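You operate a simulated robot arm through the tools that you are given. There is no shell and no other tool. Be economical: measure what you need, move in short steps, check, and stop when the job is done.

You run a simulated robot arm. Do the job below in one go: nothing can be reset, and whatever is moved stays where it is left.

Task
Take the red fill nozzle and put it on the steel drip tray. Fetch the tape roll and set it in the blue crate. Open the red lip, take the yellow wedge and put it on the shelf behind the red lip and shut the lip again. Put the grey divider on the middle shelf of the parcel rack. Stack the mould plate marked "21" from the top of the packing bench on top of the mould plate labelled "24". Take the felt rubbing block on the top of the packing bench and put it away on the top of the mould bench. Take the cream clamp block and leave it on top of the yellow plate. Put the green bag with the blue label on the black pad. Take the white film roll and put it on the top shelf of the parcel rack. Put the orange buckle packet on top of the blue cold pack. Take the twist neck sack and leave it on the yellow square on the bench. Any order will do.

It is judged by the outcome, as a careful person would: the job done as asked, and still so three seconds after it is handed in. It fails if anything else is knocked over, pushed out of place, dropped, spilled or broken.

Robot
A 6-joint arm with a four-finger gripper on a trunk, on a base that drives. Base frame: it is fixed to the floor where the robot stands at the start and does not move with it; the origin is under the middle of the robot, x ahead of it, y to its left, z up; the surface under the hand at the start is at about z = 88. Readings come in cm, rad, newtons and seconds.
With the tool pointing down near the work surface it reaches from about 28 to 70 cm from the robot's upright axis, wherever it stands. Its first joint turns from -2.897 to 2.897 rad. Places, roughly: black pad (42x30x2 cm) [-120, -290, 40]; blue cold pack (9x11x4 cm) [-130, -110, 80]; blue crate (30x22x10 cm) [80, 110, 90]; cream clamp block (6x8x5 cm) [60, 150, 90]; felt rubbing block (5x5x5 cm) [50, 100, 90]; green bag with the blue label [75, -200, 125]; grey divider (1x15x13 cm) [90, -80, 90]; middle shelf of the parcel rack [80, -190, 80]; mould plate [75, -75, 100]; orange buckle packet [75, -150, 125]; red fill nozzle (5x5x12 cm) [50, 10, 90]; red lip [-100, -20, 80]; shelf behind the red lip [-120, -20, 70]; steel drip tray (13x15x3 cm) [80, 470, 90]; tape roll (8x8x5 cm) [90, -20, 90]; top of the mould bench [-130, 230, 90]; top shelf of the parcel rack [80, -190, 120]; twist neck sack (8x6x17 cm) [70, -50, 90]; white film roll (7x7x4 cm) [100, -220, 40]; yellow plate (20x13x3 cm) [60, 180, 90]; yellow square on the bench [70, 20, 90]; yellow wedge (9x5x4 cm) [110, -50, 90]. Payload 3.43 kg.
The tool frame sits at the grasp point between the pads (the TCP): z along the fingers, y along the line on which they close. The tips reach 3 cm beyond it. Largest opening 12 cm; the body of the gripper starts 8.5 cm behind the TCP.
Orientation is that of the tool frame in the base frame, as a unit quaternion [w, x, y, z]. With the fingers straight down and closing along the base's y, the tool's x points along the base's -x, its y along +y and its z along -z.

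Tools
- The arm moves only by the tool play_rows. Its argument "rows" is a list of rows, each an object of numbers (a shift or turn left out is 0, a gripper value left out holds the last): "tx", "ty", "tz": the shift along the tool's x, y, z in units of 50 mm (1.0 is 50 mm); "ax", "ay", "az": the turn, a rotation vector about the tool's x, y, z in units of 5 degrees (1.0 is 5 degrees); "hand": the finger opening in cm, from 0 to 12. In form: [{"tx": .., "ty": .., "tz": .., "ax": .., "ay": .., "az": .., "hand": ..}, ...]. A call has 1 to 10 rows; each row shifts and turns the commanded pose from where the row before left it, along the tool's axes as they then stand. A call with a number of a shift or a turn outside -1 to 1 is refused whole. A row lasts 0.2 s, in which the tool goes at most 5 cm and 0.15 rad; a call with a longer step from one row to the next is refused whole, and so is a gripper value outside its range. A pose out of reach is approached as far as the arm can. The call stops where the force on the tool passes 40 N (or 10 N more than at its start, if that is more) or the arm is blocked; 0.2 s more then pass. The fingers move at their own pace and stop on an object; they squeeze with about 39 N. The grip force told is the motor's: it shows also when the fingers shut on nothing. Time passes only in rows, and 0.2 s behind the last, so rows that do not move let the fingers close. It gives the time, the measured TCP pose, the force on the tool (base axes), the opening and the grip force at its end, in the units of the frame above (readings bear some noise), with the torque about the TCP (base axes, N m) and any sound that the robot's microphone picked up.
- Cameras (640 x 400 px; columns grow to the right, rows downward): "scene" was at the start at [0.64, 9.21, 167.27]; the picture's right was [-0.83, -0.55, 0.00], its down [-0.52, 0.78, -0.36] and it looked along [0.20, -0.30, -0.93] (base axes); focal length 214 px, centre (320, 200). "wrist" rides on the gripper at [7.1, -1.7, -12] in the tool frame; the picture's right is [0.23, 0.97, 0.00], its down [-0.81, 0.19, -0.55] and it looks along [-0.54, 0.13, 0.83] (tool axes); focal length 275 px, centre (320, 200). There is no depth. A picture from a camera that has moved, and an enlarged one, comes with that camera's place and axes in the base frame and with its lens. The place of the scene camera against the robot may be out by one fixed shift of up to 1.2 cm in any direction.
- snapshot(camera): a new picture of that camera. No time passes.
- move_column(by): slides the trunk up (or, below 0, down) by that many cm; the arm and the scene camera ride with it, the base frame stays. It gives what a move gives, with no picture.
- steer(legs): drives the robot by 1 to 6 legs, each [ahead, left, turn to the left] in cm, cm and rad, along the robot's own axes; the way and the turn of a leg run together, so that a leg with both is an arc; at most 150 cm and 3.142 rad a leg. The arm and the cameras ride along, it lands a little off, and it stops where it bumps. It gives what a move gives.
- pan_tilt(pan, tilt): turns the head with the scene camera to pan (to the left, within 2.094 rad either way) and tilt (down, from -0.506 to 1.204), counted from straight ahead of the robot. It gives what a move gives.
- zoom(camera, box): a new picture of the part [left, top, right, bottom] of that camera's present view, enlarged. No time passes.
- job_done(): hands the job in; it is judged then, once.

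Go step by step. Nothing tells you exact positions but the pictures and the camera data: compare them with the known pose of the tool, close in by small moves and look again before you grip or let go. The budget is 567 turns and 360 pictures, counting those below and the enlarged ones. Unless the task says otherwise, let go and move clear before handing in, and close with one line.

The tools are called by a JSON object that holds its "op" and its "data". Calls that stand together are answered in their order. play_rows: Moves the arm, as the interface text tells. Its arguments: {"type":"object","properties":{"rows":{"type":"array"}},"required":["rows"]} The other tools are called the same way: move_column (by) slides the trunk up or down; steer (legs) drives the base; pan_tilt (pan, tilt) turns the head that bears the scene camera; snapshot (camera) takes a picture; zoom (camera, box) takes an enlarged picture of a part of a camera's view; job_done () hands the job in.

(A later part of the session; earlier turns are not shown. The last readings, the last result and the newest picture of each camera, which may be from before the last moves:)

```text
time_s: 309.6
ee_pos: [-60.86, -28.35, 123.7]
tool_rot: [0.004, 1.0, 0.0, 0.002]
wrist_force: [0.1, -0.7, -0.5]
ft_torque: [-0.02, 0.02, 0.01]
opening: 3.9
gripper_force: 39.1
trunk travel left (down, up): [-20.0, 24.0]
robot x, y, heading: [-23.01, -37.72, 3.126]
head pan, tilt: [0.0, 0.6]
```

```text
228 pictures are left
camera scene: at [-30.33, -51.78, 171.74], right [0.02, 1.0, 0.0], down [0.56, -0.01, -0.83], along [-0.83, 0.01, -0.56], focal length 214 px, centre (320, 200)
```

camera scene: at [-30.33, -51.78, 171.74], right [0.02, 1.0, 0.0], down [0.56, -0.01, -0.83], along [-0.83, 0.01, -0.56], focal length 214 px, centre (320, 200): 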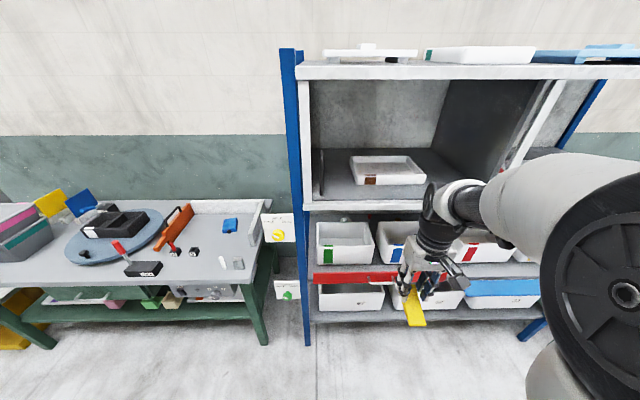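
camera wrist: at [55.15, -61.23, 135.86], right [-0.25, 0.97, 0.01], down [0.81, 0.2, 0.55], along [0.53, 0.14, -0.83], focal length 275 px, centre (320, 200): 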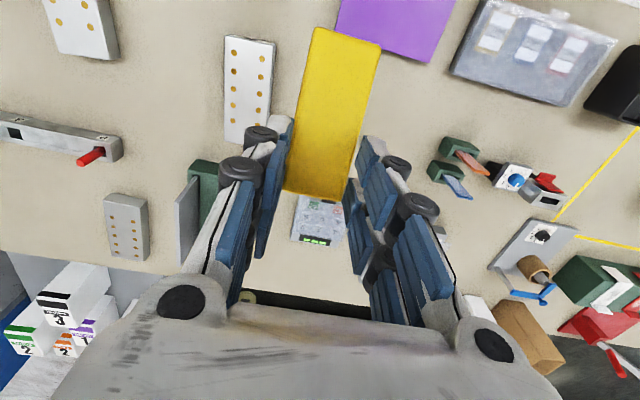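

The red lip is at the front of the lower bin shelf. Zooming in on it.

{"op": "zoom", "data": {"camera": "scene", "box": [280, 200, 480, 330]}}

{"op": "snapshot", "data": {"camera": "wrist"}}

```text
3.08 times, centred on (380, 265) of scene
camera zoom: at [-30.33, -51.78, 171.74], right [0.02, 1.0, 0.0], down [0.56, -0.01, -0.83], along [-0.83, 0.01, -0.56], focal length 660 px, centre (135, 0)
```

zoom: 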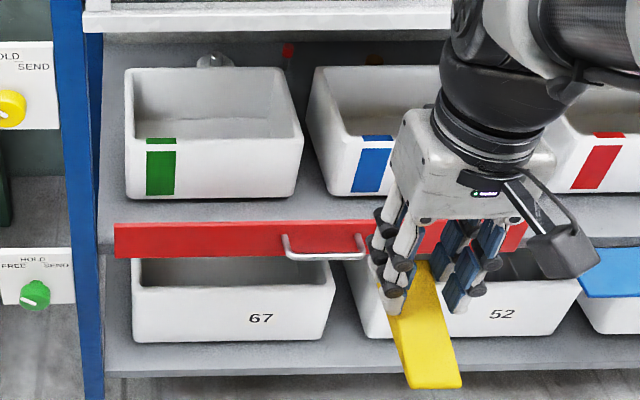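

```text
226 pictures are left
camera wrist: at [-53.7, -26.37, 135.86], right [0.23, -0.97, 0.01], down [-0.81, -0.19, 0.55], along [-0.54, -0.13, -0.83], focal length 275 px, centre (320, 200)
```

wrist: 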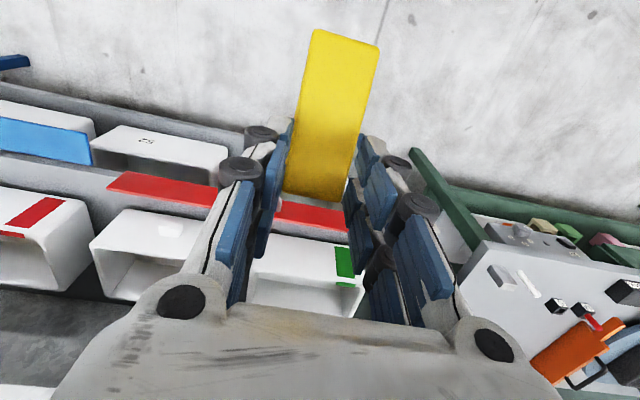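

The lip is a 10 cm high red board at x≈-100, y -54…15, with a handle at y≈-19. I need the hand free to open it, so I'll first set the wedge down temporarily on free bench space near (50,85).

{"op": "steer", "data": {"legs": [[-20, 0, -1.57], [0, 0, -1.55], [0, 121, 0]]}}

{"op": "snapshot", "data": {"camera": "wrist"}}

{"op": "pan_tilt", "data": {"pan": 0.1, "tilt": 0.8}}

{"op": "snapshot", "data": {"camera": "scene"}}

```text
time_s: 323.3
ee_pos: [25.72, 61.9, 123.8]
tool_rot: [-0.001, -0.019, 1.0, 0.004]
wrist_force: [-0.1, 0.2, -0.8]
ft_torque: [-0.02, 0.02, -0.03]
opening: 3.92
gripper_force: 39.2
trunk travel left (down, up): [-20.0, 24.0]
robot x, y, heading: [-12.69, 69.73, 0.022]
head pan, tilt: [0.0, 0.6]
```

```text
225 pictures are left
camera wrist: at [18.74, 59.89, 135.86], right [-0.27, 0.96, 0.01], down [0.8, 0.22, 0.55], along [0.53, 0.15, -0.83], focal length 275 px, centre (320, 200)
```

wrist: 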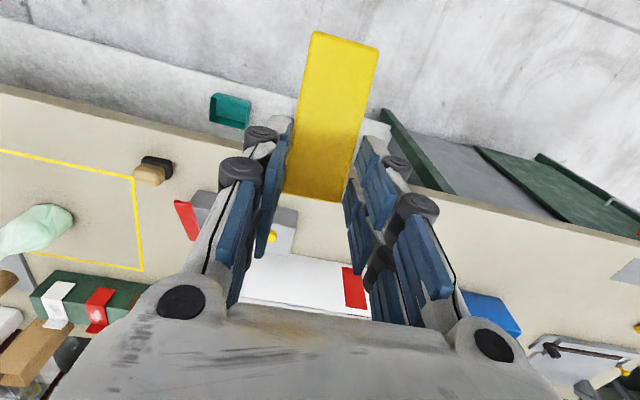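

```text
time_s: 324.0
ee_pos: [25.76, 61.89, 123.69]
tool_rot: [-0.001, -0.018, 1.0, 0.005]
wrist_force: [-0.6, -1.3, -0.4]
ft_torque: [0.02, 0.0, 0.01]
opening: 3.91
gripper_force: 39.1
trunk travel left (down, up): [-20.0, 24.0]
robot x, y, heading: [-12.66, 69.75, 0.02]
head pan, tilt: [0.099, 0.799]
```

```text
224 pictures are left
camera scene: at [-7.32, 84.83, 170.05], right [0.12, -0.99, 0.0], down [-0.71, -0.09, -0.7], along [0.69, 0.08, -0.72], focal length 214 px, centre (320, 200)
```

scene: 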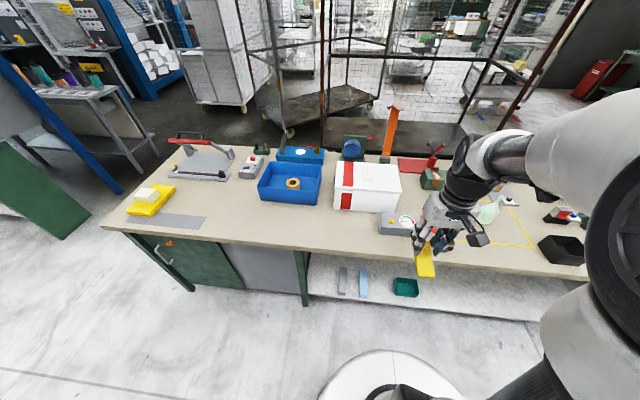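

Plenty of free space around (52,95). Moving there.

{"op": "steer", "data": {"legs": [[14, 33, -0.02]]}}

{"op": "play_rows", "data": {"rows": [{"tx": -0.8}, {"tx": -0.8}, {"tx": -0.8}, {"tz": 0.8}, {"tz": 0.8}, {"tz": 0.8}, {"tz": 0.8}, {"tz": 0.8}, {}]}}

{"op": "snapshot", "data": {"camera": "wrist"}}

{"op": "zoom", "data": {"camera": "scene", "box": [300, 150, 460, 270]}}

```text
time_s: 326.3
ee_pos: [39.3, 94.23, 123.67]
tool_rot: [-0.001, -0.009, 1.0, 0.005]
wrist_force: [0.3, 1.1, -0.8]
ft_torque: [-0.03, -0.05, 0.0]
opening: 3.9
gripper_force: 39.1
trunk travel left (down, up): [-20.0, 24.0]
robot x, y, heading: [0.92, 103.28, -0.001]
head pan, tilt: [0.099, 0.799]
```

```text
time_s: 328.3
ee_pos: [51.24, 94.6, 103.77]
tool_rot: [-0.001, -0.009, 1.0, 0.005]
wrist_force: [-0.9, 0.2, -1.4]
ft_torque: [0.02, -0.01, 0.01]
opening: 3.92
gripper_force: 38.9
trunk travel left (down, up): [-20.0, 24.0]
robot x, y, heading: [1.22, 103.46, 0.001]
head pan, tilt: [0.099, 0.799]
```

```text
223 pictures are left
camera wrist: at [44.2, 92.69, 115.89], right [-0.25, 0.97, 0.01], down [0.81, 0.2, 0.55], along [0.53, 0.14, -0.83], focal length 275 px, centre (320, 200)
```

wrist: 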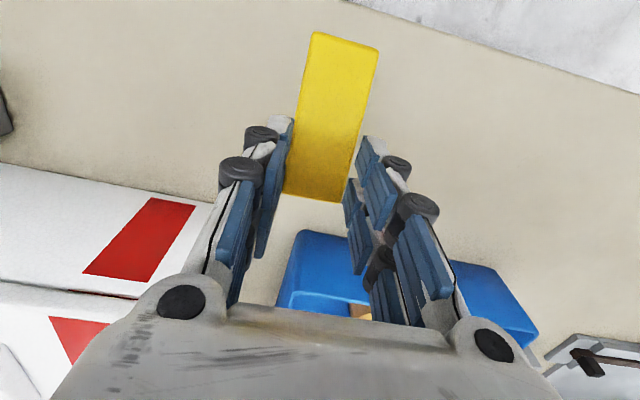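

```text
3.33 times, centred on (380, 210) of scene
camera zoom: at [6.59, 117.68, 170.05], right [0.1, -0.99, 0.0], down [-0.71, -0.07, -0.7], along [0.69, 0.07, -0.72], focal length 715 px, centre (120, 167)
```

zoom: 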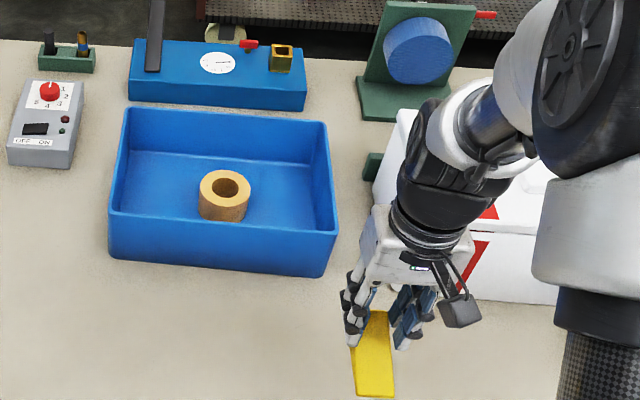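

Lowering the wedge to the bench.

{"op": "play_rows", "data": {"rows": [{"tz": 0.7}, {"tz": 0.6}, {"tz": 0.3}, {"tz": 0.1}, {"tz": 0.08}, {"tz": 0.08}, {}]}}

```text
time_s: 329.9
ee_pos: [51.29, 94.64, 94.43]
tool_rot: [-0.001, -0.01, 1.0, 0.004]
wrist_force: [0.3, 0.1, -1.2]
ft_torque: [-0.02, -0.03, 0.01]
opening: 3.89
gripper_force: 38.9
trunk travel left (down, up): [-20.0, 24.0]
robot x, y, heading: [1.25, 103.3, 0.001]
head pan, tilt: [0.099, 0.799]
```

{"op": "play_rows", "data": {"rows": [{"tz": 0.08}, {"tz": 0.06}, {"tz": 0.06}, {}]}}

```text
time_s: 330.9
ee_pos: [51.26, 94.59, 93.84]
tool_rot: [0.002, -0.009, 1.0, 0.003]
wrist_force: [-8.5, 0.2, 20.1]
ft_torque: [0.02, -0.06, 0.04]
opening: 3.93
gripper_force: 39.3
trunk travel left (down, up): [-20.0, 24.0]
robot x, y, heading: [1.16, 102.96, 0.005]
head pan, tilt: [0.099, 0.799]
stopped in row 4: the force on the tool passed its limit at 41 N (the readings are from after the stop); the commanded pose is now the measured one
```

Contact. Releasing and lifting to view the wedge.

{"op": "play_rows", "data": {"rows": [{"tz": -0.04}, {"hand": 9}, {}, {}, {"tz": -0.4}, {"tz": -0.8}, {"tz": -0.8}, {"tz": -0.8}, {}]}}

{"op": "snapshot", "data": {"camera": "wrist"}}

{"op": "zoom", "data": {"camera": "scene", "box": [300, 150, 460, 270]}}

```text
time_s: 332.9
ee_pos: [51.14, 94.34, 107.77]
tool_rot: [0.001, -0.009, 1.0, 0.003]
wrist_force: [0.3, -0.1, -0.7]
ft_torque: [-0.04, -0.02, 0.02]
opening: 8.98
gripper_force: 0.1
trunk travel left (down, up): [-20.0, 24.0]
robot x, y, heading: [1.08, 102.7, 0.004]
head pan, tilt: [0.099, 0.799]
```

```text
221 pictures are left
camera wrist: at [44.15, 92.5, 119.87], right [-0.25, 0.97, 0.01], down [0.81, 0.2, 0.56], along [0.54, 0.14, -0.83], focal length 275 px, centre (320, 200)
```

wrist: 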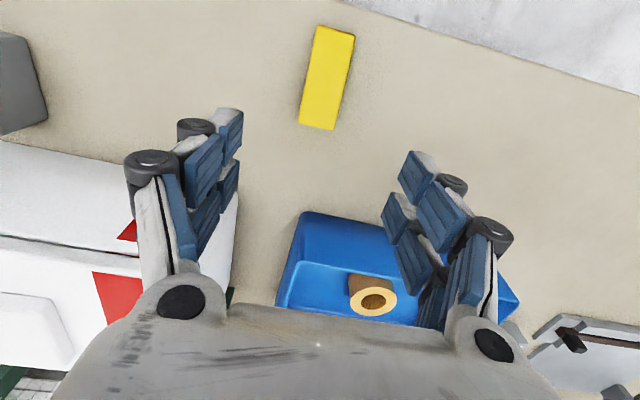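

```text
3.33 times, centred on (380, 210) of scene
camera zoom: at [6.68, 117.66, 170.04], right [0.1, -0.99, 0.0], down [-0.71, -0.07, -0.7], along [0.69, 0.07, -0.72], focal length 715 px, centre (120, 167)
```

zoom: 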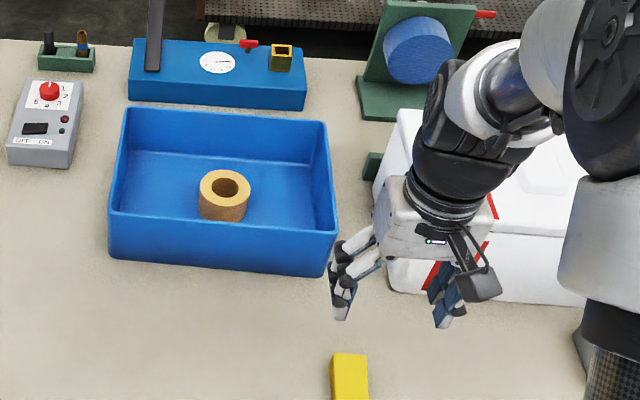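

Wedge parked safely. Now going to the red lip, facing it.

{"op": "steer", "data": {"legs": [[0, -124, 0], [0, 0, 1.57], [0, 0, 1.57], [15, 0, 0]]}}

{"op": "pan_tilt", "data": {"pan": 0.2, "tilt": 0.8}}

{"op": "snapshot", "data": {"camera": "scene"}}

{"op": "snapshot", "data": {"camera": "wrist"}}

```text
time_s: 347.8
ee_pos: [-64.63, -10.86, 107.81]
tool_rot: [0.003, 1.0, -0.006, -0.002]
wrist_force: [-0.3, 0.5, -0.2]
ft_torque: [0.01, -0.06, 0.01]
opening: 9.0
gripper_force: 0.1
trunk travel left (down, up): [-20.0, 24.0]
robot x, y, heading: [-14.58, -21.02, 3.115]
head pan, tilt: [0.099, 0.799]
```

```text
time_s: 348.4
ee_pos: [-64.55, -10.95, 107.91]
tool_rot: [0.004, 1.0, -0.006, -0.003]
wrist_force: [-0.1, 0.2, 0.6]
ft_torque: [0.03, 0.01, -0.02]
opening: 8.98
gripper_force: 0.1
trunk travel left (down, up): [-20.0, 24.0]
robot x, y, heading: [-14.71, -20.89, 3.119]
head pan, tilt: [0.201, 0.799]
```

```text
219 pictures are left
camera scene: at [-21.39, -36.49, 170.05], right [-0.17, 0.98, 0.0], down [0.71, 0.12, -0.7], along [-0.69, -0.12, -0.72], focal length 214 px, centre (320, 200)
```

scene: 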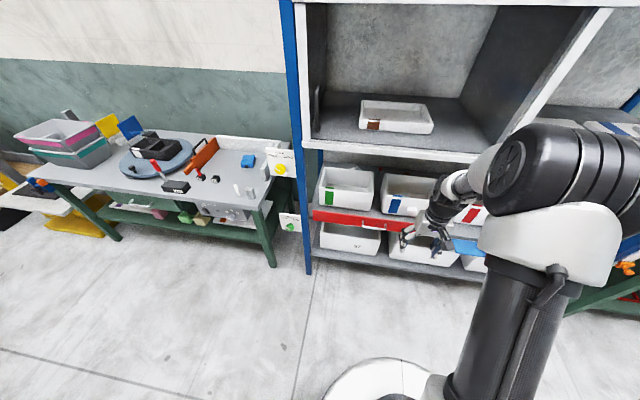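

```text
218 pictures are left
camera wrist: at [-57.32, -9.15, 119.87], right [0.22, -0.98, 0.01], down [-0.81, -0.18, 0.56], along [-0.54, -0.13, -0.83], focal length 275 px, centre (320, 200)
```

wrist: 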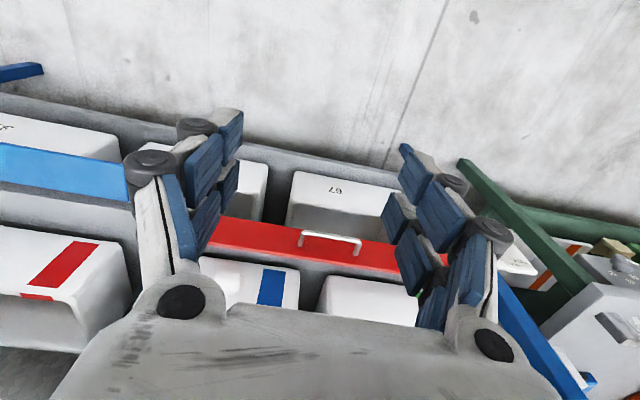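

{"op": "zoom", "data": {"camera": "wrist", "box": [180, 150, 440, 320]}}

{"op": "zoom", "data": {"camera": "scene", "box": [300, 150, 460, 280]}}

```text
2.35 times, centred on (310, 235) of wrist
camera zoom: at [-57.32, -9.15, 119.87], right [0.22, -0.98, 0.01], down [-0.81, -0.18, 0.56], along [-0.54, -0.13, -0.83], focal length 648 px, centre (344, 118)
```

zoom: 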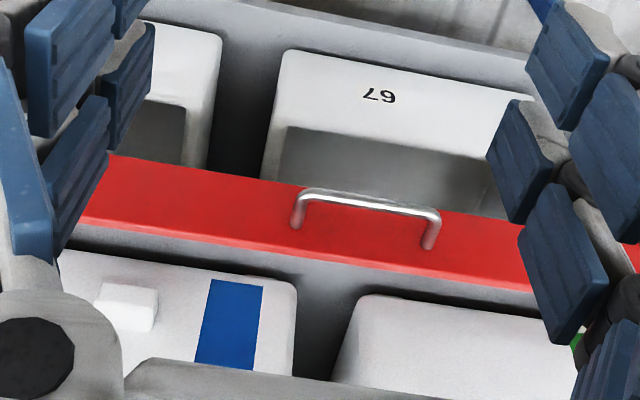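

```text
3.08 times, centred on (380, 215) of scene
camera zoom: at [-21.39, -36.49, 170.05], right [-0.17, 0.98, 0.0], down [0.71, 0.12, -0.7], along [-0.69, -0.12, -0.72], focal length 660 px, centre (135, 154)
```

zoom: 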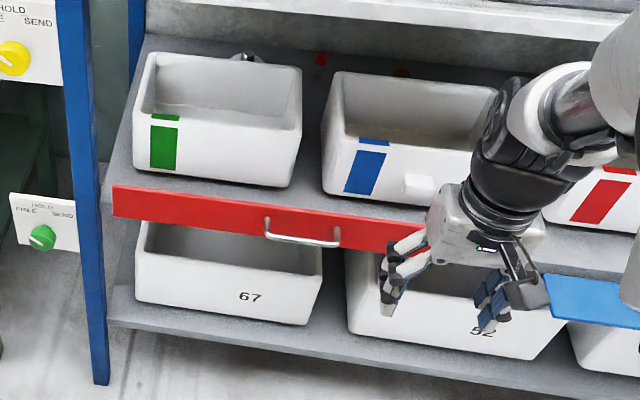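

I'll take a second wrist view from a lower position to triangulate the lip and its handle.

{"op": "play_rows", "data": {"rows": [{"tz": 0.9, "hand": 0}, {"tz": 0.9}, {"tz": 0.9}, {"tz": 0.9}, {"tz": 0.4, "ty": 0.3}, {"tx": 0.8}, {}]}}

{"op": "snapshot", "data": {"camera": "wrist"}}

```text
time_s: 350.1
ee_pos: [-60.76, -12.59, 87.7]
tool_rot: [0.004, 1.0, -0.006, -0.003]
wrist_force: [0.1, 0.2, 0.6]
ft_torque: [0.01, -0.03, 0.02]
opening: 0.03
gripper_force: 31.4
trunk travel left (down, up): [-20.0, 24.0]
robot x, y, heading: [-14.47, -20.87, 3.117]
head pan, tilt: [0.201, 0.799]
```

```text
215 pictures are left
camera wrist: at [-53.51, -10.86, 99.74], right [0.22, -0.98, 0.01], down [-0.81, -0.18, 0.56], along [-0.54, -0.13, -0.83], focal length 275 px, centre (320, 200)
```

wrist: 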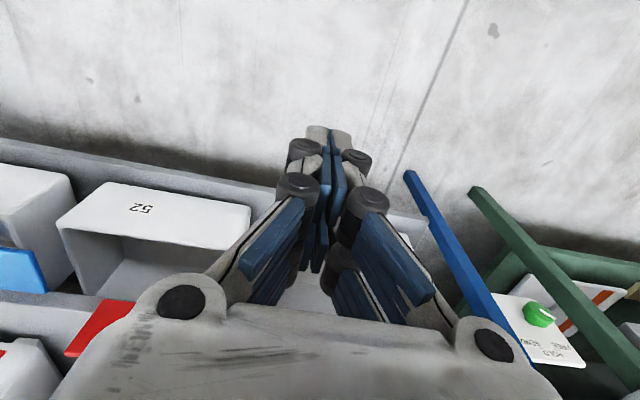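

{"op": "play_rows", "data": {"rows": [{"ay": -1}, {"ay": -1}, {"ay": -1}, {"ay": -1}, {"ay": -1}, {"ay": -1}, {"ay": -1}, {}]}}

{"op": "snapshot", "data": {"camera": "wrist"}}

```text
time_s: 351.9
ee_pos: [-60.69, -12.59, 87.81]
tool_rot: [0.002, 0.953, -0.007, -0.303]
wrist_force: [0.6, -0.1, 0.1]
ft_torque: [0.01, 0.02, -0.02]
opening: 0.02
gripper_force: 33.8
out of reach, approached as far as the arm can: row 2
trunk travel left (down, up): [-20.0, 24.0]
robot x, y, heading: [-14.89, -20.91, 3.116]
head pan, tilt: [0.201, 0.799]
```

```text
214 pictures are left
camera wrist: at [-47.84, -10.94, 93.52], right [0.18, -0.98, -0.13], down [-0.34, -0.18, 0.92], along [-0.92, -0.12, -0.37], focal length 275 px, centre (320, 200)
```

wrist: 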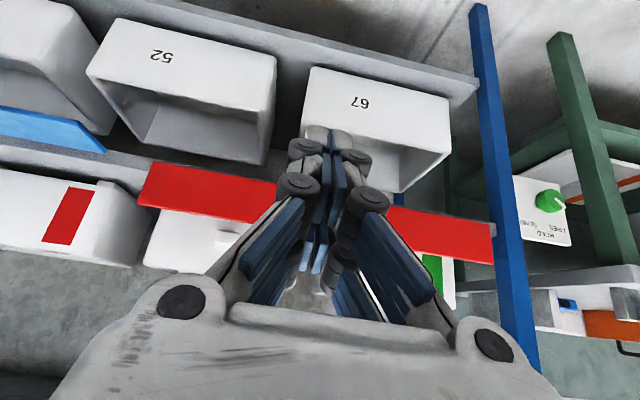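

The lip's face is at x≈-97.7, z 71–80, y -56…14; the handle bar at x≈-94, z 76.5. I'll reach over its top edge with a pitched closed hand and pull it outward from inside. Driving closer first.

{"op": "play_rows", "data": {"rows": [{"tz": -0.6}, {"ty": 0.75}, {"ty": 0.75}, {}]}}

{"op": "steer", "data": {"legs": [[23, 0, 0.02]]}}

{"op": "snapshot", "data": {"camera": "wrist"}}

{"op": "zoom", "data": {"camera": "scene", "box": [240, 150, 480, 320]}}

```text
time_s: 352.9
ee_pos: [-59.06, -20.08, 90.26]
tool_rot: [0.001, 0.953, -0.007, -0.304]
wrist_force: [0.5, 0.1, 0.5]
ft_torque: [-0.01, -0.01, 0.01]
opening: 0.0
gripper_force: 32.9
trunk travel left (down, up): [-20.0, 24.0]
robot x, y, heading: [-14.46, -21.16, 3.113]
head pan, tilt: [0.201, 0.799]
```

```text
time_s: 354.6
ee_pos: [-81.84, -20.57, 90.33]
tool_rot: [0.004, 0.953, 0.004, -0.303]
wrist_force: [-0.2, 0.1, 0.5]
ft_torque: [-0.01, -0.05, 0.0]
opening: 0.0
gripper_force: 33.5
trunk travel left (down, up): [-20.0, 24.0]
robot x, y, heading: [-37.7, -20.39, 3.136]
head pan, tilt: [0.201, 0.799]
```

```text
213 pictures are left
camera wrist: at [-69.13, -18.68, 96.08], right [0.2, -0.97, -0.13], down [-0.34, -0.19, 0.92], along [-0.92, -0.14, -0.37], focal length 275 px, centre (320, 200)
```

wrist: 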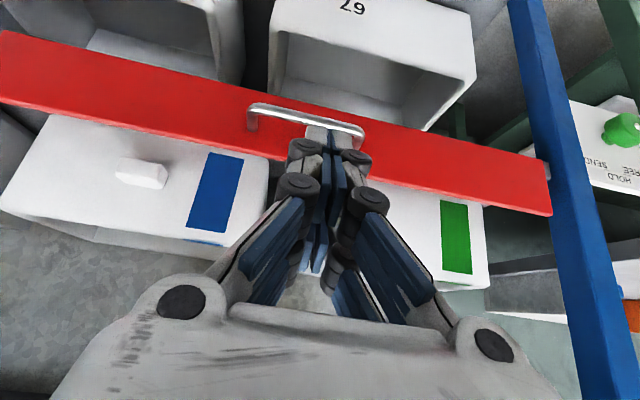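

```text
2.35 times, centred on (360, 235) of scene
camera zoom: at [-44.08, -36.24, 170.04], right [-0.19, 0.98, 0.0], down [0.7, 0.14, -0.7], along [-0.68, -0.13, -0.72], focal length 505 px, centre (226, 118)
```

zoom: 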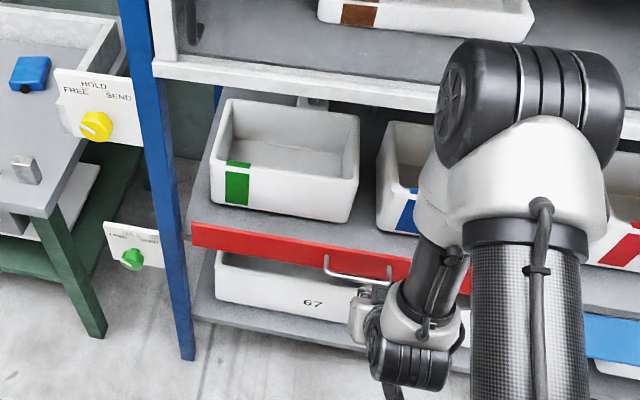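

Moving the closed fingertips over the lip top (z 80.5), inside.

{"op": "play_rows", "data": {"rows": [{"tx": -0.613, "tz": 0.429}, {"tx": -0.613, "tz": 0.429}, {"tx": -0.613, "tz": 0.429}, {"tx": -0.613, "tz": 0.429}, {"tx": -0.613, "tz": 0.429}, {}]}}

{"op": "snapshot", "data": {"camera": "wrist"}}

{"op": "zoom", "data": {"camera": "scene", "box": [240, 150, 480, 320]}}

```text
time_s: 356.0
ee_pos: [-100.66, -20.72, 90.47]
tool_rot: [0.005, 0.953, 0.004, -0.303]
wrist_force: [0.4, 0.1, 0.4]
ft_torque: [0.0, 0.0, 0.01]
opening: 0.0
gripper_force: 33.6
trunk travel left (down, up): [-20.0, 24.0]
robot x, y, heading: [-37.83, -20.33, 3.136]
head pan, tilt: [0.201, 0.799]
```

```text
211 pictures are left
camera wrist: at [-87.76, -18.87, 96.21], right [0.2, -0.97, -0.13], down [-0.34, -0.19, 0.92], along [-0.92, -0.14, -0.37], focal length 275 px, centre (320, 200)
```

wrist: 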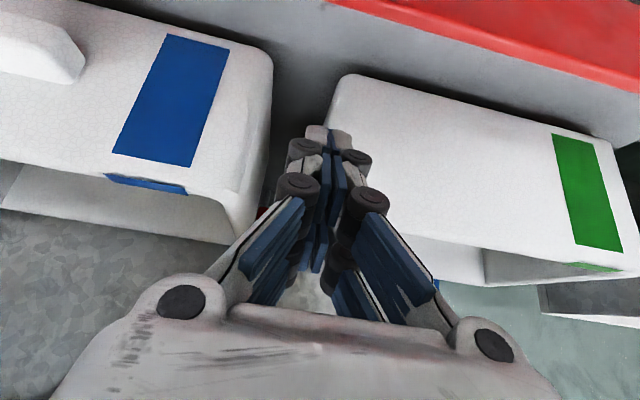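

```text
2.35 times, centred on (360, 235) of scene
camera zoom: at [-43.92, -36.24, 170.05], right [-0.19, 0.98, 0.0], down [0.7, 0.14, -0.7], along [-0.68, -0.13, -0.72], focal length 505 px, centre (226, 118)
```

zoom: 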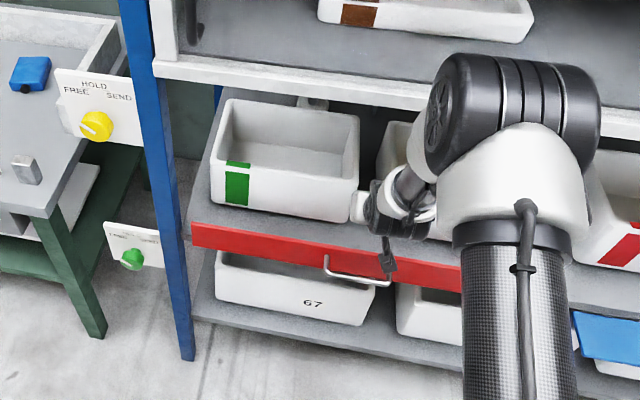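

There is a free gap between the bins at y -15…-23, just where the hand is. Lowering behind the lip.

{"op": "play_rows", "data": {"rows": [{"tx": 0.4, "tz": 0.57}, {"tx": 0.4, "tz": 0.57}, {"tx": 0.3, "tz": 0.43}, {}]}}

{"op": "snapshot", "data": {"camera": "wrist"}}

{"op": "zoom", "data": {"camera": "scene", "box": [310, 200, 440, 290]}}

```text
time_s: 357.0
ee_pos: [-100.61, -20.87, 80.8]
tool_rot: [0.005, 0.953, 0.003, -0.304]
wrist_force: [-1.8, 0.7, 2.0]
ft_torque: [0.03, -0.04, -0.03]
opening: 0.62
gripper_force: 33.5
trunk travel left (down, up): [-20.0, 24.0]
robot x, y, heading: [-37.58, -20.91, 3.133]
head pan, tilt: [0.201, 0.799]
```

```text
209 pictures are left
camera wrist: at [-87.8, -19.01, 86.56], right [0.2, -0.97, -0.13], down [-0.34, -0.19, 0.92], along [-0.92, -0.14, -0.37], focal length 275 px, centre (320, 200)
```

wrist: 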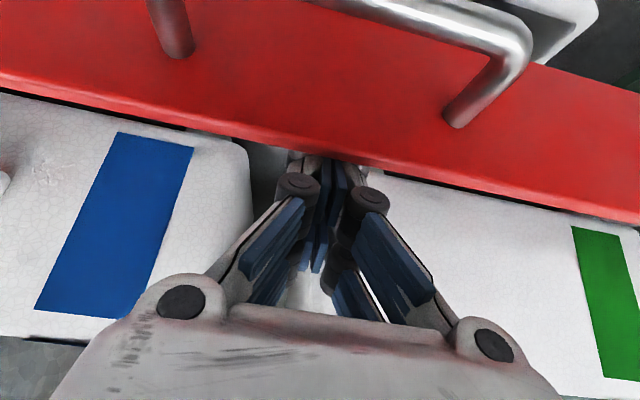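

```text
4.44 times, centred on (375, 245) of scene
camera zoom: at [-43.96, -36.24, 170.05], right [-0.19, 0.98, 0.0], down [0.7, 0.14, -0.7], along [-0.68, -0.13, -0.72], focal length 953 px, centre (76, 0)
```

zoom: 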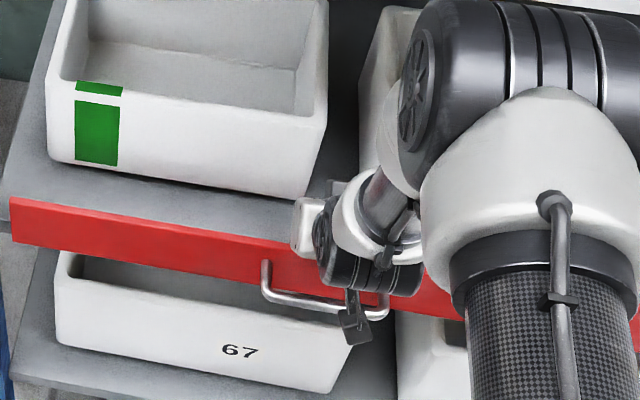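

The fingertips are behind the lip. Pulling gently toward the robot to feel how it moves.

{"op": "play_rows", "data": {"rows": [{"tx": 0.13, "tz": -0.09}, {"tx": 0.13, "tz": -0.09}, {"tx": 0.13, "tz": -0.09}, {"tx": 0.13, "tz": -0.09}, {}]}}

{"op": "snapshot", "data": {"camera": "wrist"}}

```text
time_s: 358.2
ee_pos: [-97.33, -20.83, 80.79]
tool_rot: [0.005, 0.953, 0.004, -0.303]
wrist_force: [0.6, -0.7, 0.2]
ft_torque: [-0.01, 0.02, -0.02]
opening: 0.0
gripper_force: 33.7
trunk travel left (down, up): [-20.0, 24.0]
robot x, y, heading: [-37.5, -20.7, 3.136]
head pan, tilt: [0.201, 0.799]
```

```text
207 pictures are left
camera wrist: at [-84.6, -18.9, 86.59], right [0.2, -0.97, -0.13], down [-0.34, -0.19, 0.92], along [-0.92, -0.14, -0.37], focal length 275 px, centre (320, 200)
```

wrist: 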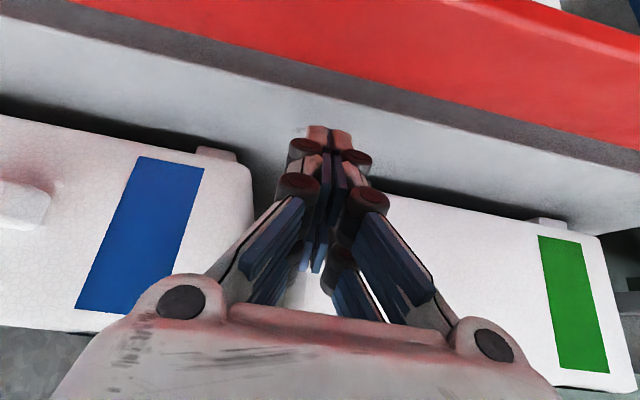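

The lip has already swung open. Checking from the head camera.

{"op": "zoom", "data": {"camera": "scene", "box": [240, 180, 480, 320]}}

```text
2.67 times, centred on (360, 250) of scene
camera zoom: at [-43.96, -36.24, 170.04], right [-0.19, 0.98, 0.0], down [0.7, 0.14, -0.7], along [-0.68, -0.13, -0.72], focal length 572 px, centre (213, 67)
```

zoom: 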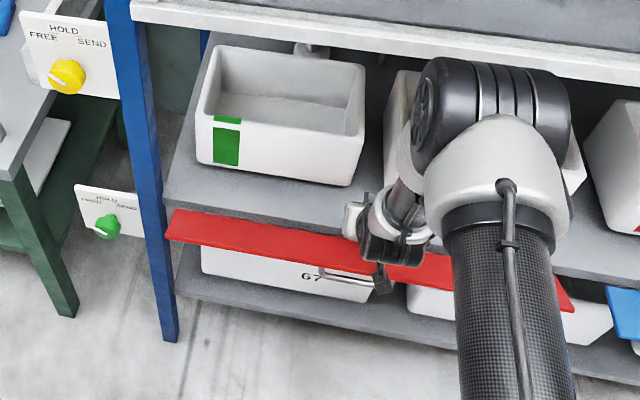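

The lip is open and rests outward. Withdrawing upward and going back for the wedge.

{"op": "play_rows", "data": {"rows": [{"tx": -0.4, "tz": -0.57}, {"tx": -0.4, "tz": -0.57}, {"tx": -0.4, "tz": -0.57}, {"tx": 0.6, "tz": -0.42}, {"tx": 0.6, "tz": -0.42}, {"tx": 0.6, "tz": -0.42}, {}]}}

{"op": "play_rows", "data": {"rows": [{"ay": 1, "hand": 9}, {"ay": 1}, {"ay": 1}, {"ay": 1}, {"ay": 1}, {"ay": 1}, {"ay": 1}, {"tz": -0.8}, {"tz": -0.8}, {}]}}

{"op": "steer", "data": {"legs": [[-38, 0, 0], [0, 0, -1.57], [0, 0, -1.565], [0, 118, 0]]}}

{"op": "snapshot", "data": {"camera": "wrist"}}

```text
time_s: 359.8
ee_pos: [-86.34, -20.5, 91.11]
tool_rot: [0.005, 0.953, 0.003, -0.303]
wrist_force: [0.0, 0.2, 0.4]
ft_torque: [0.02, -0.01, -0.02]
opening: 0.01
gripper_force: 33.3
trunk travel left (down, up): [-20.0, 24.0]
robot x, y, heading: [-37.87, -20.46, 3.132]
head pan, tilt: [0.201, 0.799]
```

```text
time_s: 362.0
ee_pos: [-86.31, -20.62, 99.26]
tool_rot: [0.004, 1.0, 0.006, -0.001]
wrist_force: [-0.2, -1.3, 0.6]
ft_torque: [-0.02, -0.04, 0.01]
opening: 9.0
gripper_force: 0.1
trunk travel left (down, up): [-20.0, 24.0]
robot x, y, heading: [-37.59, -20.89, 3.139]
head pan, tilt: [0.201, 0.799]
```

```text
time_s: 375.0
ee_pos: [48.28, 39.26, 99.29]
tool_rot: [0.002, -0.019, 1.0, 0.001]
wrist_force: [-0.5, -4.5, 1.2]
ft_torque: [0.15, 0.05, 0.03]
opening: 8.86
gripper_force: 0.0
trunk travel left (down, up): [-20.0, 24.0]
robot x, y, heading: [-0.59, 38.27, 0.02]
head pan, tilt: [0.201, 0.799]
stopped in leg 4: the force on the tool passed its limit at 59 N (the readings are from after the stop); the commanded pose is now the measured one
```

```text
205 pictures are left
camera wrist: at [41.23, 37.26, 111.31], right [-0.27, 0.96, 0.0], down [0.8, 0.22, 0.56], along [0.53, 0.15, -0.83], focal length 275 px, centre (320, 200)
```

wrist: 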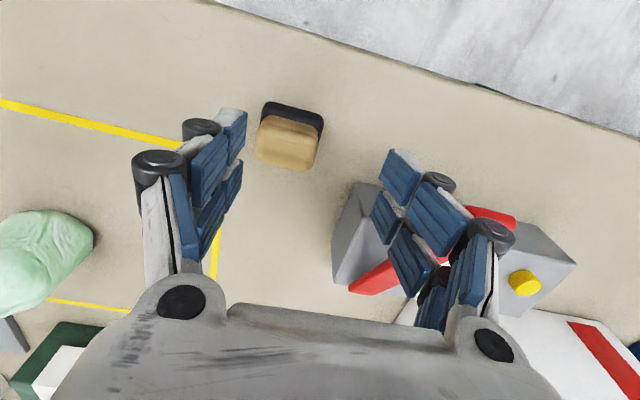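

I forgot to raise the hand before driving; it bumped the grey gauge box. Lifting clear and checking whether the box moved.

{"op": "play_rows", "data": {"rows": [{"ty": -0.3}, {"tz": -0.8}, {"tz": -0.9}, {"tz": -0.9}, {"tz": -0.9}, {}]}}

{"op": "pan_tilt", "data": {"pan": 0.3, "tilt": 0.9}}

{"op": "snapshot", "data": {"camera": "scene"}}

{"op": "snapshot", "data": {"camera": "wrist"}}

```text
time_s: 376.4
ee_pos: [48.42, 37.67, 116.6]
tool_rot: [0.002, -0.02, 1.0, 0.0]
wrist_force: [-0.8, 0.0, 0.1]
ft_torque: [0.0, 0.02, 0.02]
opening: 9.0
gripper_force: 0.1
trunk travel left (down, up): [-20.0, 24.0]
robot x, y, heading: [-0.74, 38.27, 0.015]
head pan, tilt: [0.201, 0.799]
```

```text
time_s: 377.1
ee_pos: [48.32, 37.85, 116.6]
tool_rot: [0.001, -0.02, 1.0, 0.001]
wrist_force: [-0.2, 0.0, -0.6]
ft_torque: [0.01, 0.0, 0.0]
opening: 9.0
gripper_force: 0.0
trunk travel left (down, up): [-20.0, 24.0]
robot x, y, heading: [-0.43, 38.49, 0.016]
head pan, tilt: [0.3, 0.901]
```

```text
204 pictures are left
camera scene: at [4.08, 54.7, 169.26], right [0.31, -0.95, 0.0], down [-0.74, -0.24, -0.62], along [0.59, 0.19, -0.78], focal length 214 px, centre (320, 200)
```

scene: 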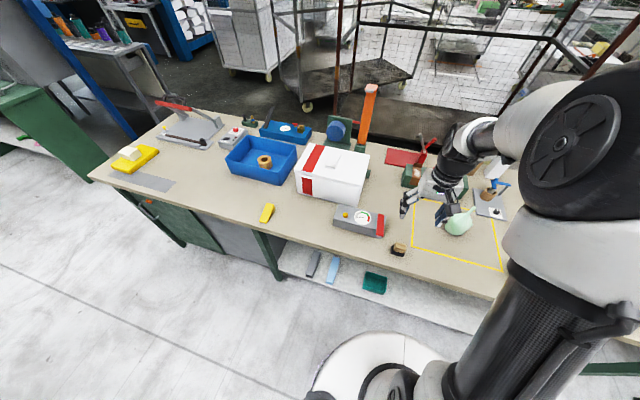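

```text
203 pictures are left
camera wrist: at [41.26, 35.79, 128.7], right [-0.27, 0.96, 0.0], down [0.8, 0.22, 0.56], along [0.53, 0.15, -0.83], focal length 275 px, centre (320, 200)
```

wrist: 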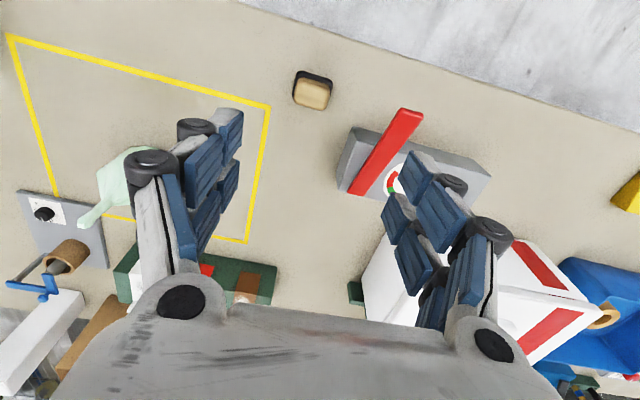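

The gauge box seems shifted by about 3 cm. To measure this reliably I'll reproduce the earlier camera pose (TCP 67.35, 15.26, 120.2) and compare pictures directly.

{"op": "steer", "data": {"legs": [[0, -18.5, -0.018], [18.5, 0, 0]]}}

{"op": "play_rows", "data": {"rows": [{}]}}

```text
time_s: 379.7
ee_pos: [66.99, 18.31, 116.52]
tool_rot: [0.001, -0.011, 1.0, 0.001]
wrist_force: [-0.4, 0.4, -0.1]
ft_torque: [0.02, 0.01, -0.03]
opening: 8.99
gripper_force: 0.0
trunk travel left (down, up): [-20.0, 24.0]
robot x, y, heading: [17.9, 19.7, -0.001]
head pan, tilt: [0.3, 0.901]
```

```text
time_s: 380.1
ee_pos: [66.91, 18.42, 116.67]
tool_rot: [0.001, -0.011, 1.0, 0.001]
wrist_force: [-1.1, -1.0, -0.6]
ft_torque: [-0.02, 0.02, -0.02]
opening: 9.0
gripper_force: 0.0
trunk travel left (down, up): [-20.0, 24.0]
robot x, y, heading: [18.08, 19.93, -0.002]
head pan, tilt: [0.3, 0.901]
```

{"op": "play_rows", "data": {"rows": [{"az": 0.24}, {"tx": -0.09, "ty": -0.63}, {"tz": -0.7, "hand": 12}, {}, {}]}}

{"op": "snapshot", "data": {"camera": "wrist"}}

```text
time_s: 381.3
ee_pos: [67.35, 15.33, 120.1]
tool_rot: [0.0, -0.001, 1.0, 0.001]
wrist_force: [-0.2, -0.8, -0.4]
ft_torque: [0.02, -0.01, 0.01]
opening: 12.0
gripper_force: 0.0
trunk travel left (down, up): [-20.0, 24.0]
robot x, y, heading: [18.58, 19.81, -0.002]
head pan, tilt: [0.3, 0.901]
```

```text
202 pictures are left
camera wrist: at [60.16, 13.57, 132.18], right [-0.23, 0.97, 0.0], down [0.81, 0.19, 0.56], along [0.54, 0.13, -0.83], focal length 275 px, centre (320, 200)
```

wrist: 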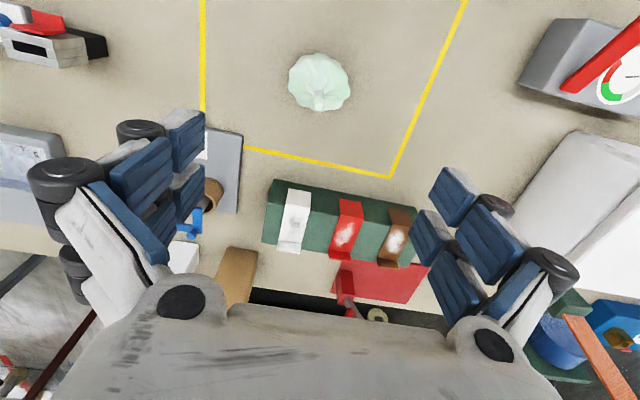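

The picture matches the earlier one: the gauge box and the sack are where they were. Raising the hand properly now, then driving to the wedge at about (50,94.6).

{"op": "play_rows", "data": {"rows": [{"tz": -0.8}, {"tz": -0.8}, {"tx": 0.8}, {"tx": 0.8}, {"tx": 0.8}, {"hand": 10}]}}

{"op": "steer", "data": {"legs": [[-16, 0, 0], [0, 80, 0]]}}

{"op": "snapshot", "data": {"camera": "wrist"}}

```text
time_s: 382.7
ee_pos: [55.34, 15.22, 127.97]
tool_rot: [0.0, -0.001, 1.0, 0.001]
wrist_force: [0.0, -0.8, -0.8]
ft_torque: [-0.03, 0.04, 0.02]
opening: 10.05
gripper_force: 0.3
trunk travel left (down, up): [-20.0, 24.0]
robot x, y, heading: [18.06, 20.05, -0.0]
head pan, tilt: [0.3, 0.901]
```

```text
time_s: 388.0
ee_pos: [38.84, 95.36, 128.0]
tool_rot: [0.001, -0.005, 1.0, 0.001]
wrist_force: [-0.3, 1.3, 0.0]
ft_torque: [-0.02, -0.01, 0.0]
opening: 9.99
gripper_force: 0.0
trunk travel left (down, up): [-20.0, 24.0]
robot x, y, heading: [2.12, 99.69, 0.005]
head pan, tilt: [0.3, 0.901]
```

```text
201 pictures are left
camera wrist: at [31.76, 93.62, 140.12], right [-0.24, 0.97, 0.0], down [0.81, 0.2, 0.55], along [0.54, 0.13, -0.83], focal length 275 px, centre (320, 200)
```

wrist: 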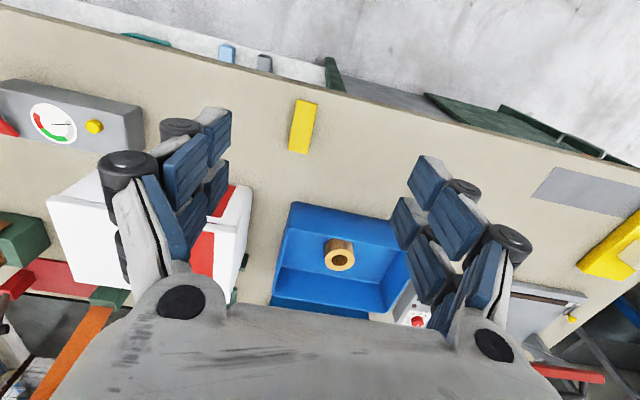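

Moving over the thick end and descending.

{"op": "play_rows", "data": {"rows": [{"tx": -0.83}, {"tx": -0.83}, {"tx": -0.83, "ty": -0.08}, {"tz": 0.9}, {"tz": 0.9}, {"tz": 0.9}, {"tz": 0.9}, {"tz": 0.9}, {"tz": 0.9}, {}]}}

{"op": "snapshot", "data": {"camera": "wrist"}}

```text
time_s: 390.2
ee_pos: [51.4, 95.14, 101.14]
tool_rot: [0.002, -0.004, 1.0, 0.001]
wrist_force: [0.4, 0.2, 0.4]
ft_torque: [0.03, 0.02, -0.04]
opening: 9.99
gripper_force: 0.0
trunk travel left (down, up): [-20.0, 24.0]
robot x, y, heading: [1.96, 99.78, 0.008]
head pan, tilt: [0.3, 0.901]
```

```text
200 pictures are left
camera wrist: at [44.24, 93.33, 113.21], right [-0.24, 0.97, 0.0], down [0.81, 0.2, 0.56], along [0.54, 0.13, -0.83], focal length 275 px, centre (320, 200)
```

wrist: 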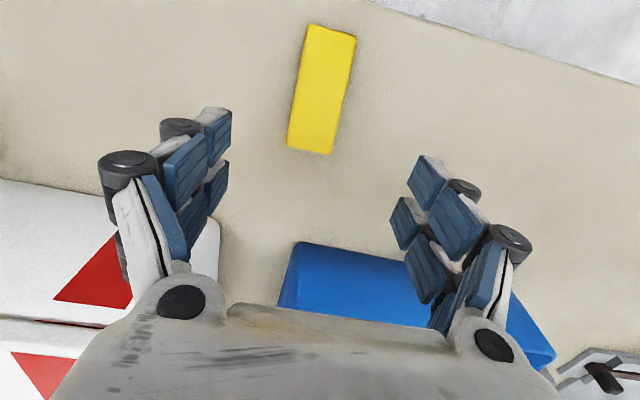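

{"op": "play_rows", "data": {"rows": [{"tz": 0.7, "ty": -0.05}, {"tz": 0.6}, {"tz": 0.3}, {}, {"hand": 0}, {}, {}, {}, {}, {}]}}

{"op": "play_rows", "data": {"rows": [{"tz": -0.2}, {"tz": -0.4}, {"tz": -0.8}, {"tz": -0.9}, {"tz": -0.9}, {"tz": -0.9}, {"tz": -0.9}, {"tz": -0.9}, {}]}}

{"op": "snapshot", "data": {"camera": "wrist"}}

```text
time_s: 392.4
ee_pos: [51.47, 94.87, 93.18]
tool_rot: [0.002, -0.005, 1.0, 0.001]
wrist_force: [-0.2, -1.6, 3.3]
ft_torque: [-0.09, 0.03, 0.09]
opening: 3.93
gripper_force: 39.3
trunk travel left (down, up): [-20.0, 24.0]
robot x, y, heading: [1.4, 99.72, 0.006]
head pan, tilt: [0.3, 0.901]
```

```text
time_s: 394.4
ee_pos: [51.25, 94.71, 122.66]
tool_rot: [0.001, -0.004, 1.0, 0.001]
wrist_force: [0.9, 0.4, 0.0]
ft_torque: [-0.02, -0.01, 0.02]
opening: 3.95
gripper_force: 38.8
trunk travel left (down, up): [-20.0, 24.0]
robot x, y, heading: [1.77, 99.63, 0.009]
head pan, tilt: [0.3, 0.901]
```

```text
199 pictures are left
camera wrist: at [44.24, 92.99, 134.75], right [-0.24, 0.97, 0.0], down [0.81, 0.2, 0.55], along [0.54, 0.13, -0.83], focal length 275 px, centre (320, 200)
```

wrist: 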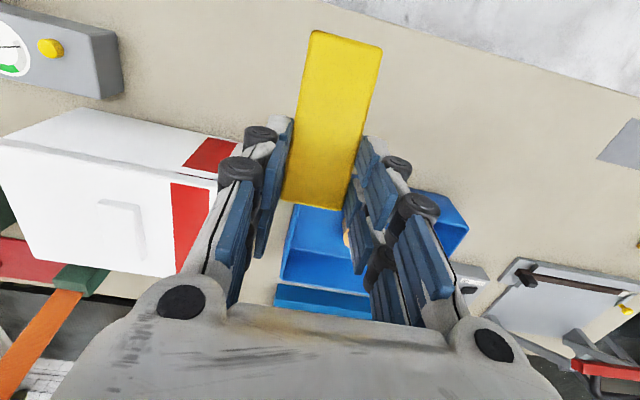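

Held. For placing under the upper shelf I want the tool pitched ~30° with the wedge level, so I'll set it back down here and regrasp it with a pitched tool.

{"op": "play_rows", "data": {"rows": [{"tz": 0.9}, {"tz": 0.9}, {"tz": 0.9}, {"tz": 0.9}, {"tz": 0.9}, {"tz": 0.9}, {"tz": 0.4}, {}]}}

{"op": "play_rows", "data": {"rows": [{"tz": 0.06}, {"hand": 10}, {}, {}, {"tz": -0.4}, {"tz": -0.8}, {"tz": -0.8}, {"tz": -0.8}, {}]}}

{"op": "play_rows", "data": {"rows": [{"ay": -1}, {"ay": -1}, {"ay": -1}, {"ay": -1}, {"ay": -1}, {"ay": -1}, {}]}}

{"op": "snapshot", "data": {"camera": "wrist"}}

```text
time_s: 396.2
ee_pos: [51.3, 94.87, 93.46]
tool_rot: [0.001, -0.005, 1.0, 0.001]
wrist_force: [-0.5, 0.6, -0.6]
ft_torque: [-0.02, 0.02, 0.01]
opening: 3.95
gripper_force: 38.9
trunk travel left (down, up): [-20.0, 24.0]
robot x, y, heading: [1.77, 99.85, 0.01]
head pan, tilt: [0.3, 0.901]
```

```text
time_s: 398.2
ee_pos: [51.36, 94.86, 107.29]
tool_rot: [0.001, -0.005, 1.0, 0.001]
wrist_force: [0.5, -0.7, 0.6]
ft_torque: [-0.02, 0.04, 0.02]
opening: 9.97
gripper_force: 0.0
trunk travel left (down, up): [-20.0, 24.0]
robot x, y, heading: [2.04, 99.81, 0.006]
head pan, tilt: [0.3, 0.901]
```

```text
time_s: 399.8
ee_pos: [51.33, 95.64, 107.22]
tool_rot: [0.207, -0.007, 0.978, 0.019]
wrist_force: [0.5, -0.2, -0.5]
ft_torque: [-0.02, 0.03, 0.01]
opening: 9.99
gripper_force: 0.1
out of reach, approached as far as the arm can: row 5, 6
trunk travel left (down, up): [-20.0, 24.0]
robot x, y, heading: [1.89, 99.59, 0.007]
head pan, tilt: [0.3, 0.901]
```

```text
198 pictures are left
camera wrist: at [40.07, 93.5, 115.36], right [-0.23, 0.97, -0.06], down [0.51, 0.17, 0.84], along [0.83, 0.17, -0.54], focal length 275 px, centre (320, 200)
```

wrist: 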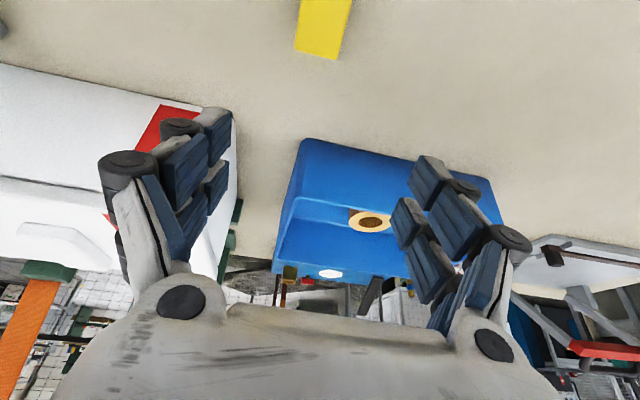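

Pitch is limited at this short range; backing the base by 14 cm and extending instead.

{"op": "steer", "data": {"legs": [[-14, 0, 0]]}}

{"op": "play_rows", "data": {"rows": [{"tx": -0.73, "tz": 0.33}, {"tx": -0.73, "tz": 0.33}, {"tx": -0.73, "tz": 0.33}, {"tx": -0.45, "tz": 0.2}, {}]}}

{"op": "play_rows", "data": {"rows": [{"ay": -0.6}, {"ay": -0.6}, {}]}}

{"op": "snapshot", "data": {"camera": "wrist"}}

```text
time_s: 401.2
ee_pos: [37.28, 95.49, 107.3]
tool_rot: [0.207, -0.008, 0.978, 0.021]
wrist_force: [0.0, 0.5, 0.8]
ft_torque: [0.06, -0.05, 0.02]
opening: 9.97
gripper_force: 0.1
trunk travel left (down, up): [-20.0, 24.0]
robot x, y, heading: [-12.39, 99.74, 0.01]
head pan, tilt: [0.3, 0.901]
```

```text
time_s: 402.4
ee_pos: [51.81, 95.89, 107.21]
tool_rot: [0.206, -0.007, 0.978, 0.018]
wrist_force: [0.1, -0.5, -0.8]
ft_torque: [0.01, 0.0, 0.0]
opening: 9.98
gripper_force: 0.0
trunk travel left (down, up): [-20.0, 24.0]
robot x, y, heading: [-12.12, 99.77, 0.003]
head pan, tilt: [0.3, 0.901]
```

```text
time_s: 403.2
ee_pos: [51.94, 95.97, 107.18]
tool_rot: [0.259, -0.006, 0.966, 0.02]
wrist_force: [-0.1, 0.3, 1.0]
ft_torque: [0.06, 0.03, 0.02]
opening: 10.0
gripper_force: 0.0
trunk travel left (down, up): [-20.0, 24.0]
robot x, y, heading: [-12.06, 99.98, 0.008]
head pan, tilt: [0.3, 0.901]
```

```text
197 pictures are left
camera wrist: at [39.73, 93.74, 114.07], right [-0.22, 0.97, -0.08], down [0.42, 0.17, 0.89], along [0.88, 0.16, -0.45], focal length 275 px, centre (320, 200)
```

wrist: 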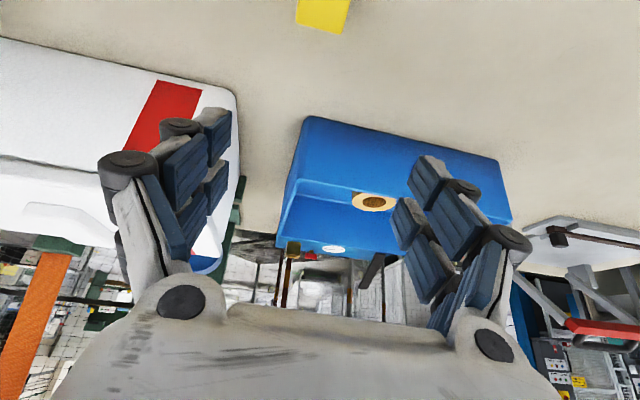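

Pitch is now 30°. Descending onto the wedge's thick end.

{"op": "play_rows", "data": {"rows": [{"tx": 0.43, "tz": 0.63, "ty": -0.08}, {"tx": 0.43, "tz": 0.63, "ty": -0.08}, {"tx": 0.4, "tz": 0.6, "ty": -0.08}, {}]}}

{"op": "snapshot", "data": {"camera": "wrist"}}

{"op": "zoom", "data": {"camera": "scene", "box": [280, 180, 440, 300]}}

```text
time_s: 404.2
ee_pos: [51.1, 95.2, 95.83]
tool_rot: [0.258, -0.006, 0.966, 0.021]
wrist_force: [-0.1, 0.2, 0.5]
ft_torque: [0.02, -0.03, 0.01]
opening: 10.02
gripper_force: 0.1
trunk travel left (down, up): [-20.0, 24.0]
robot x, y, heading: [-12.19, 99.77, 0.008]
head pan, tilt: [0.3, 0.901]
```

```text
196 pictures are left
camera wrist: at [38.92, 93.02, 102.8], right [-0.22, 0.97, -0.08], down [0.42, 0.17, 0.89], along [0.88, 0.16, -0.45], focal length 275 px, centre (320, 200)
```

wrist: 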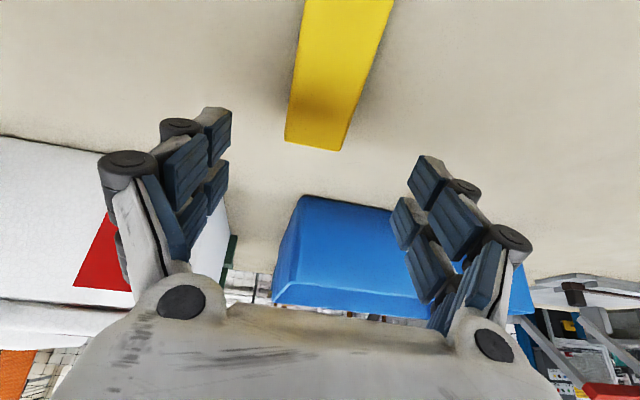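

```text
3.33 times, centred on (360, 240) of scene
camera zoom: at [-7.71, 115.91, 169.26], right [0.3, -0.95, 0.0], down [-0.75, -0.24, -0.62], along [0.59, 0.19, -0.78], focal length 715 px, centre (187, 67)
```

zoom: 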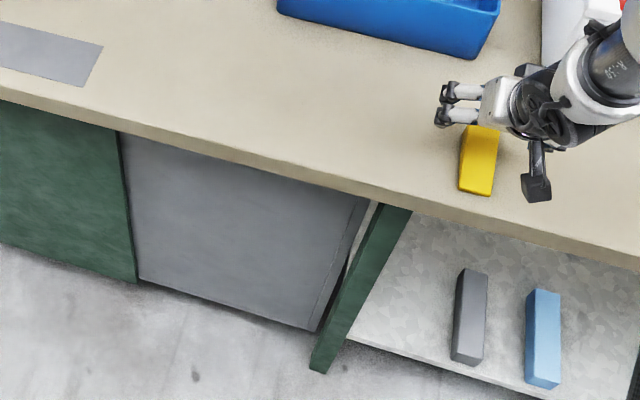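

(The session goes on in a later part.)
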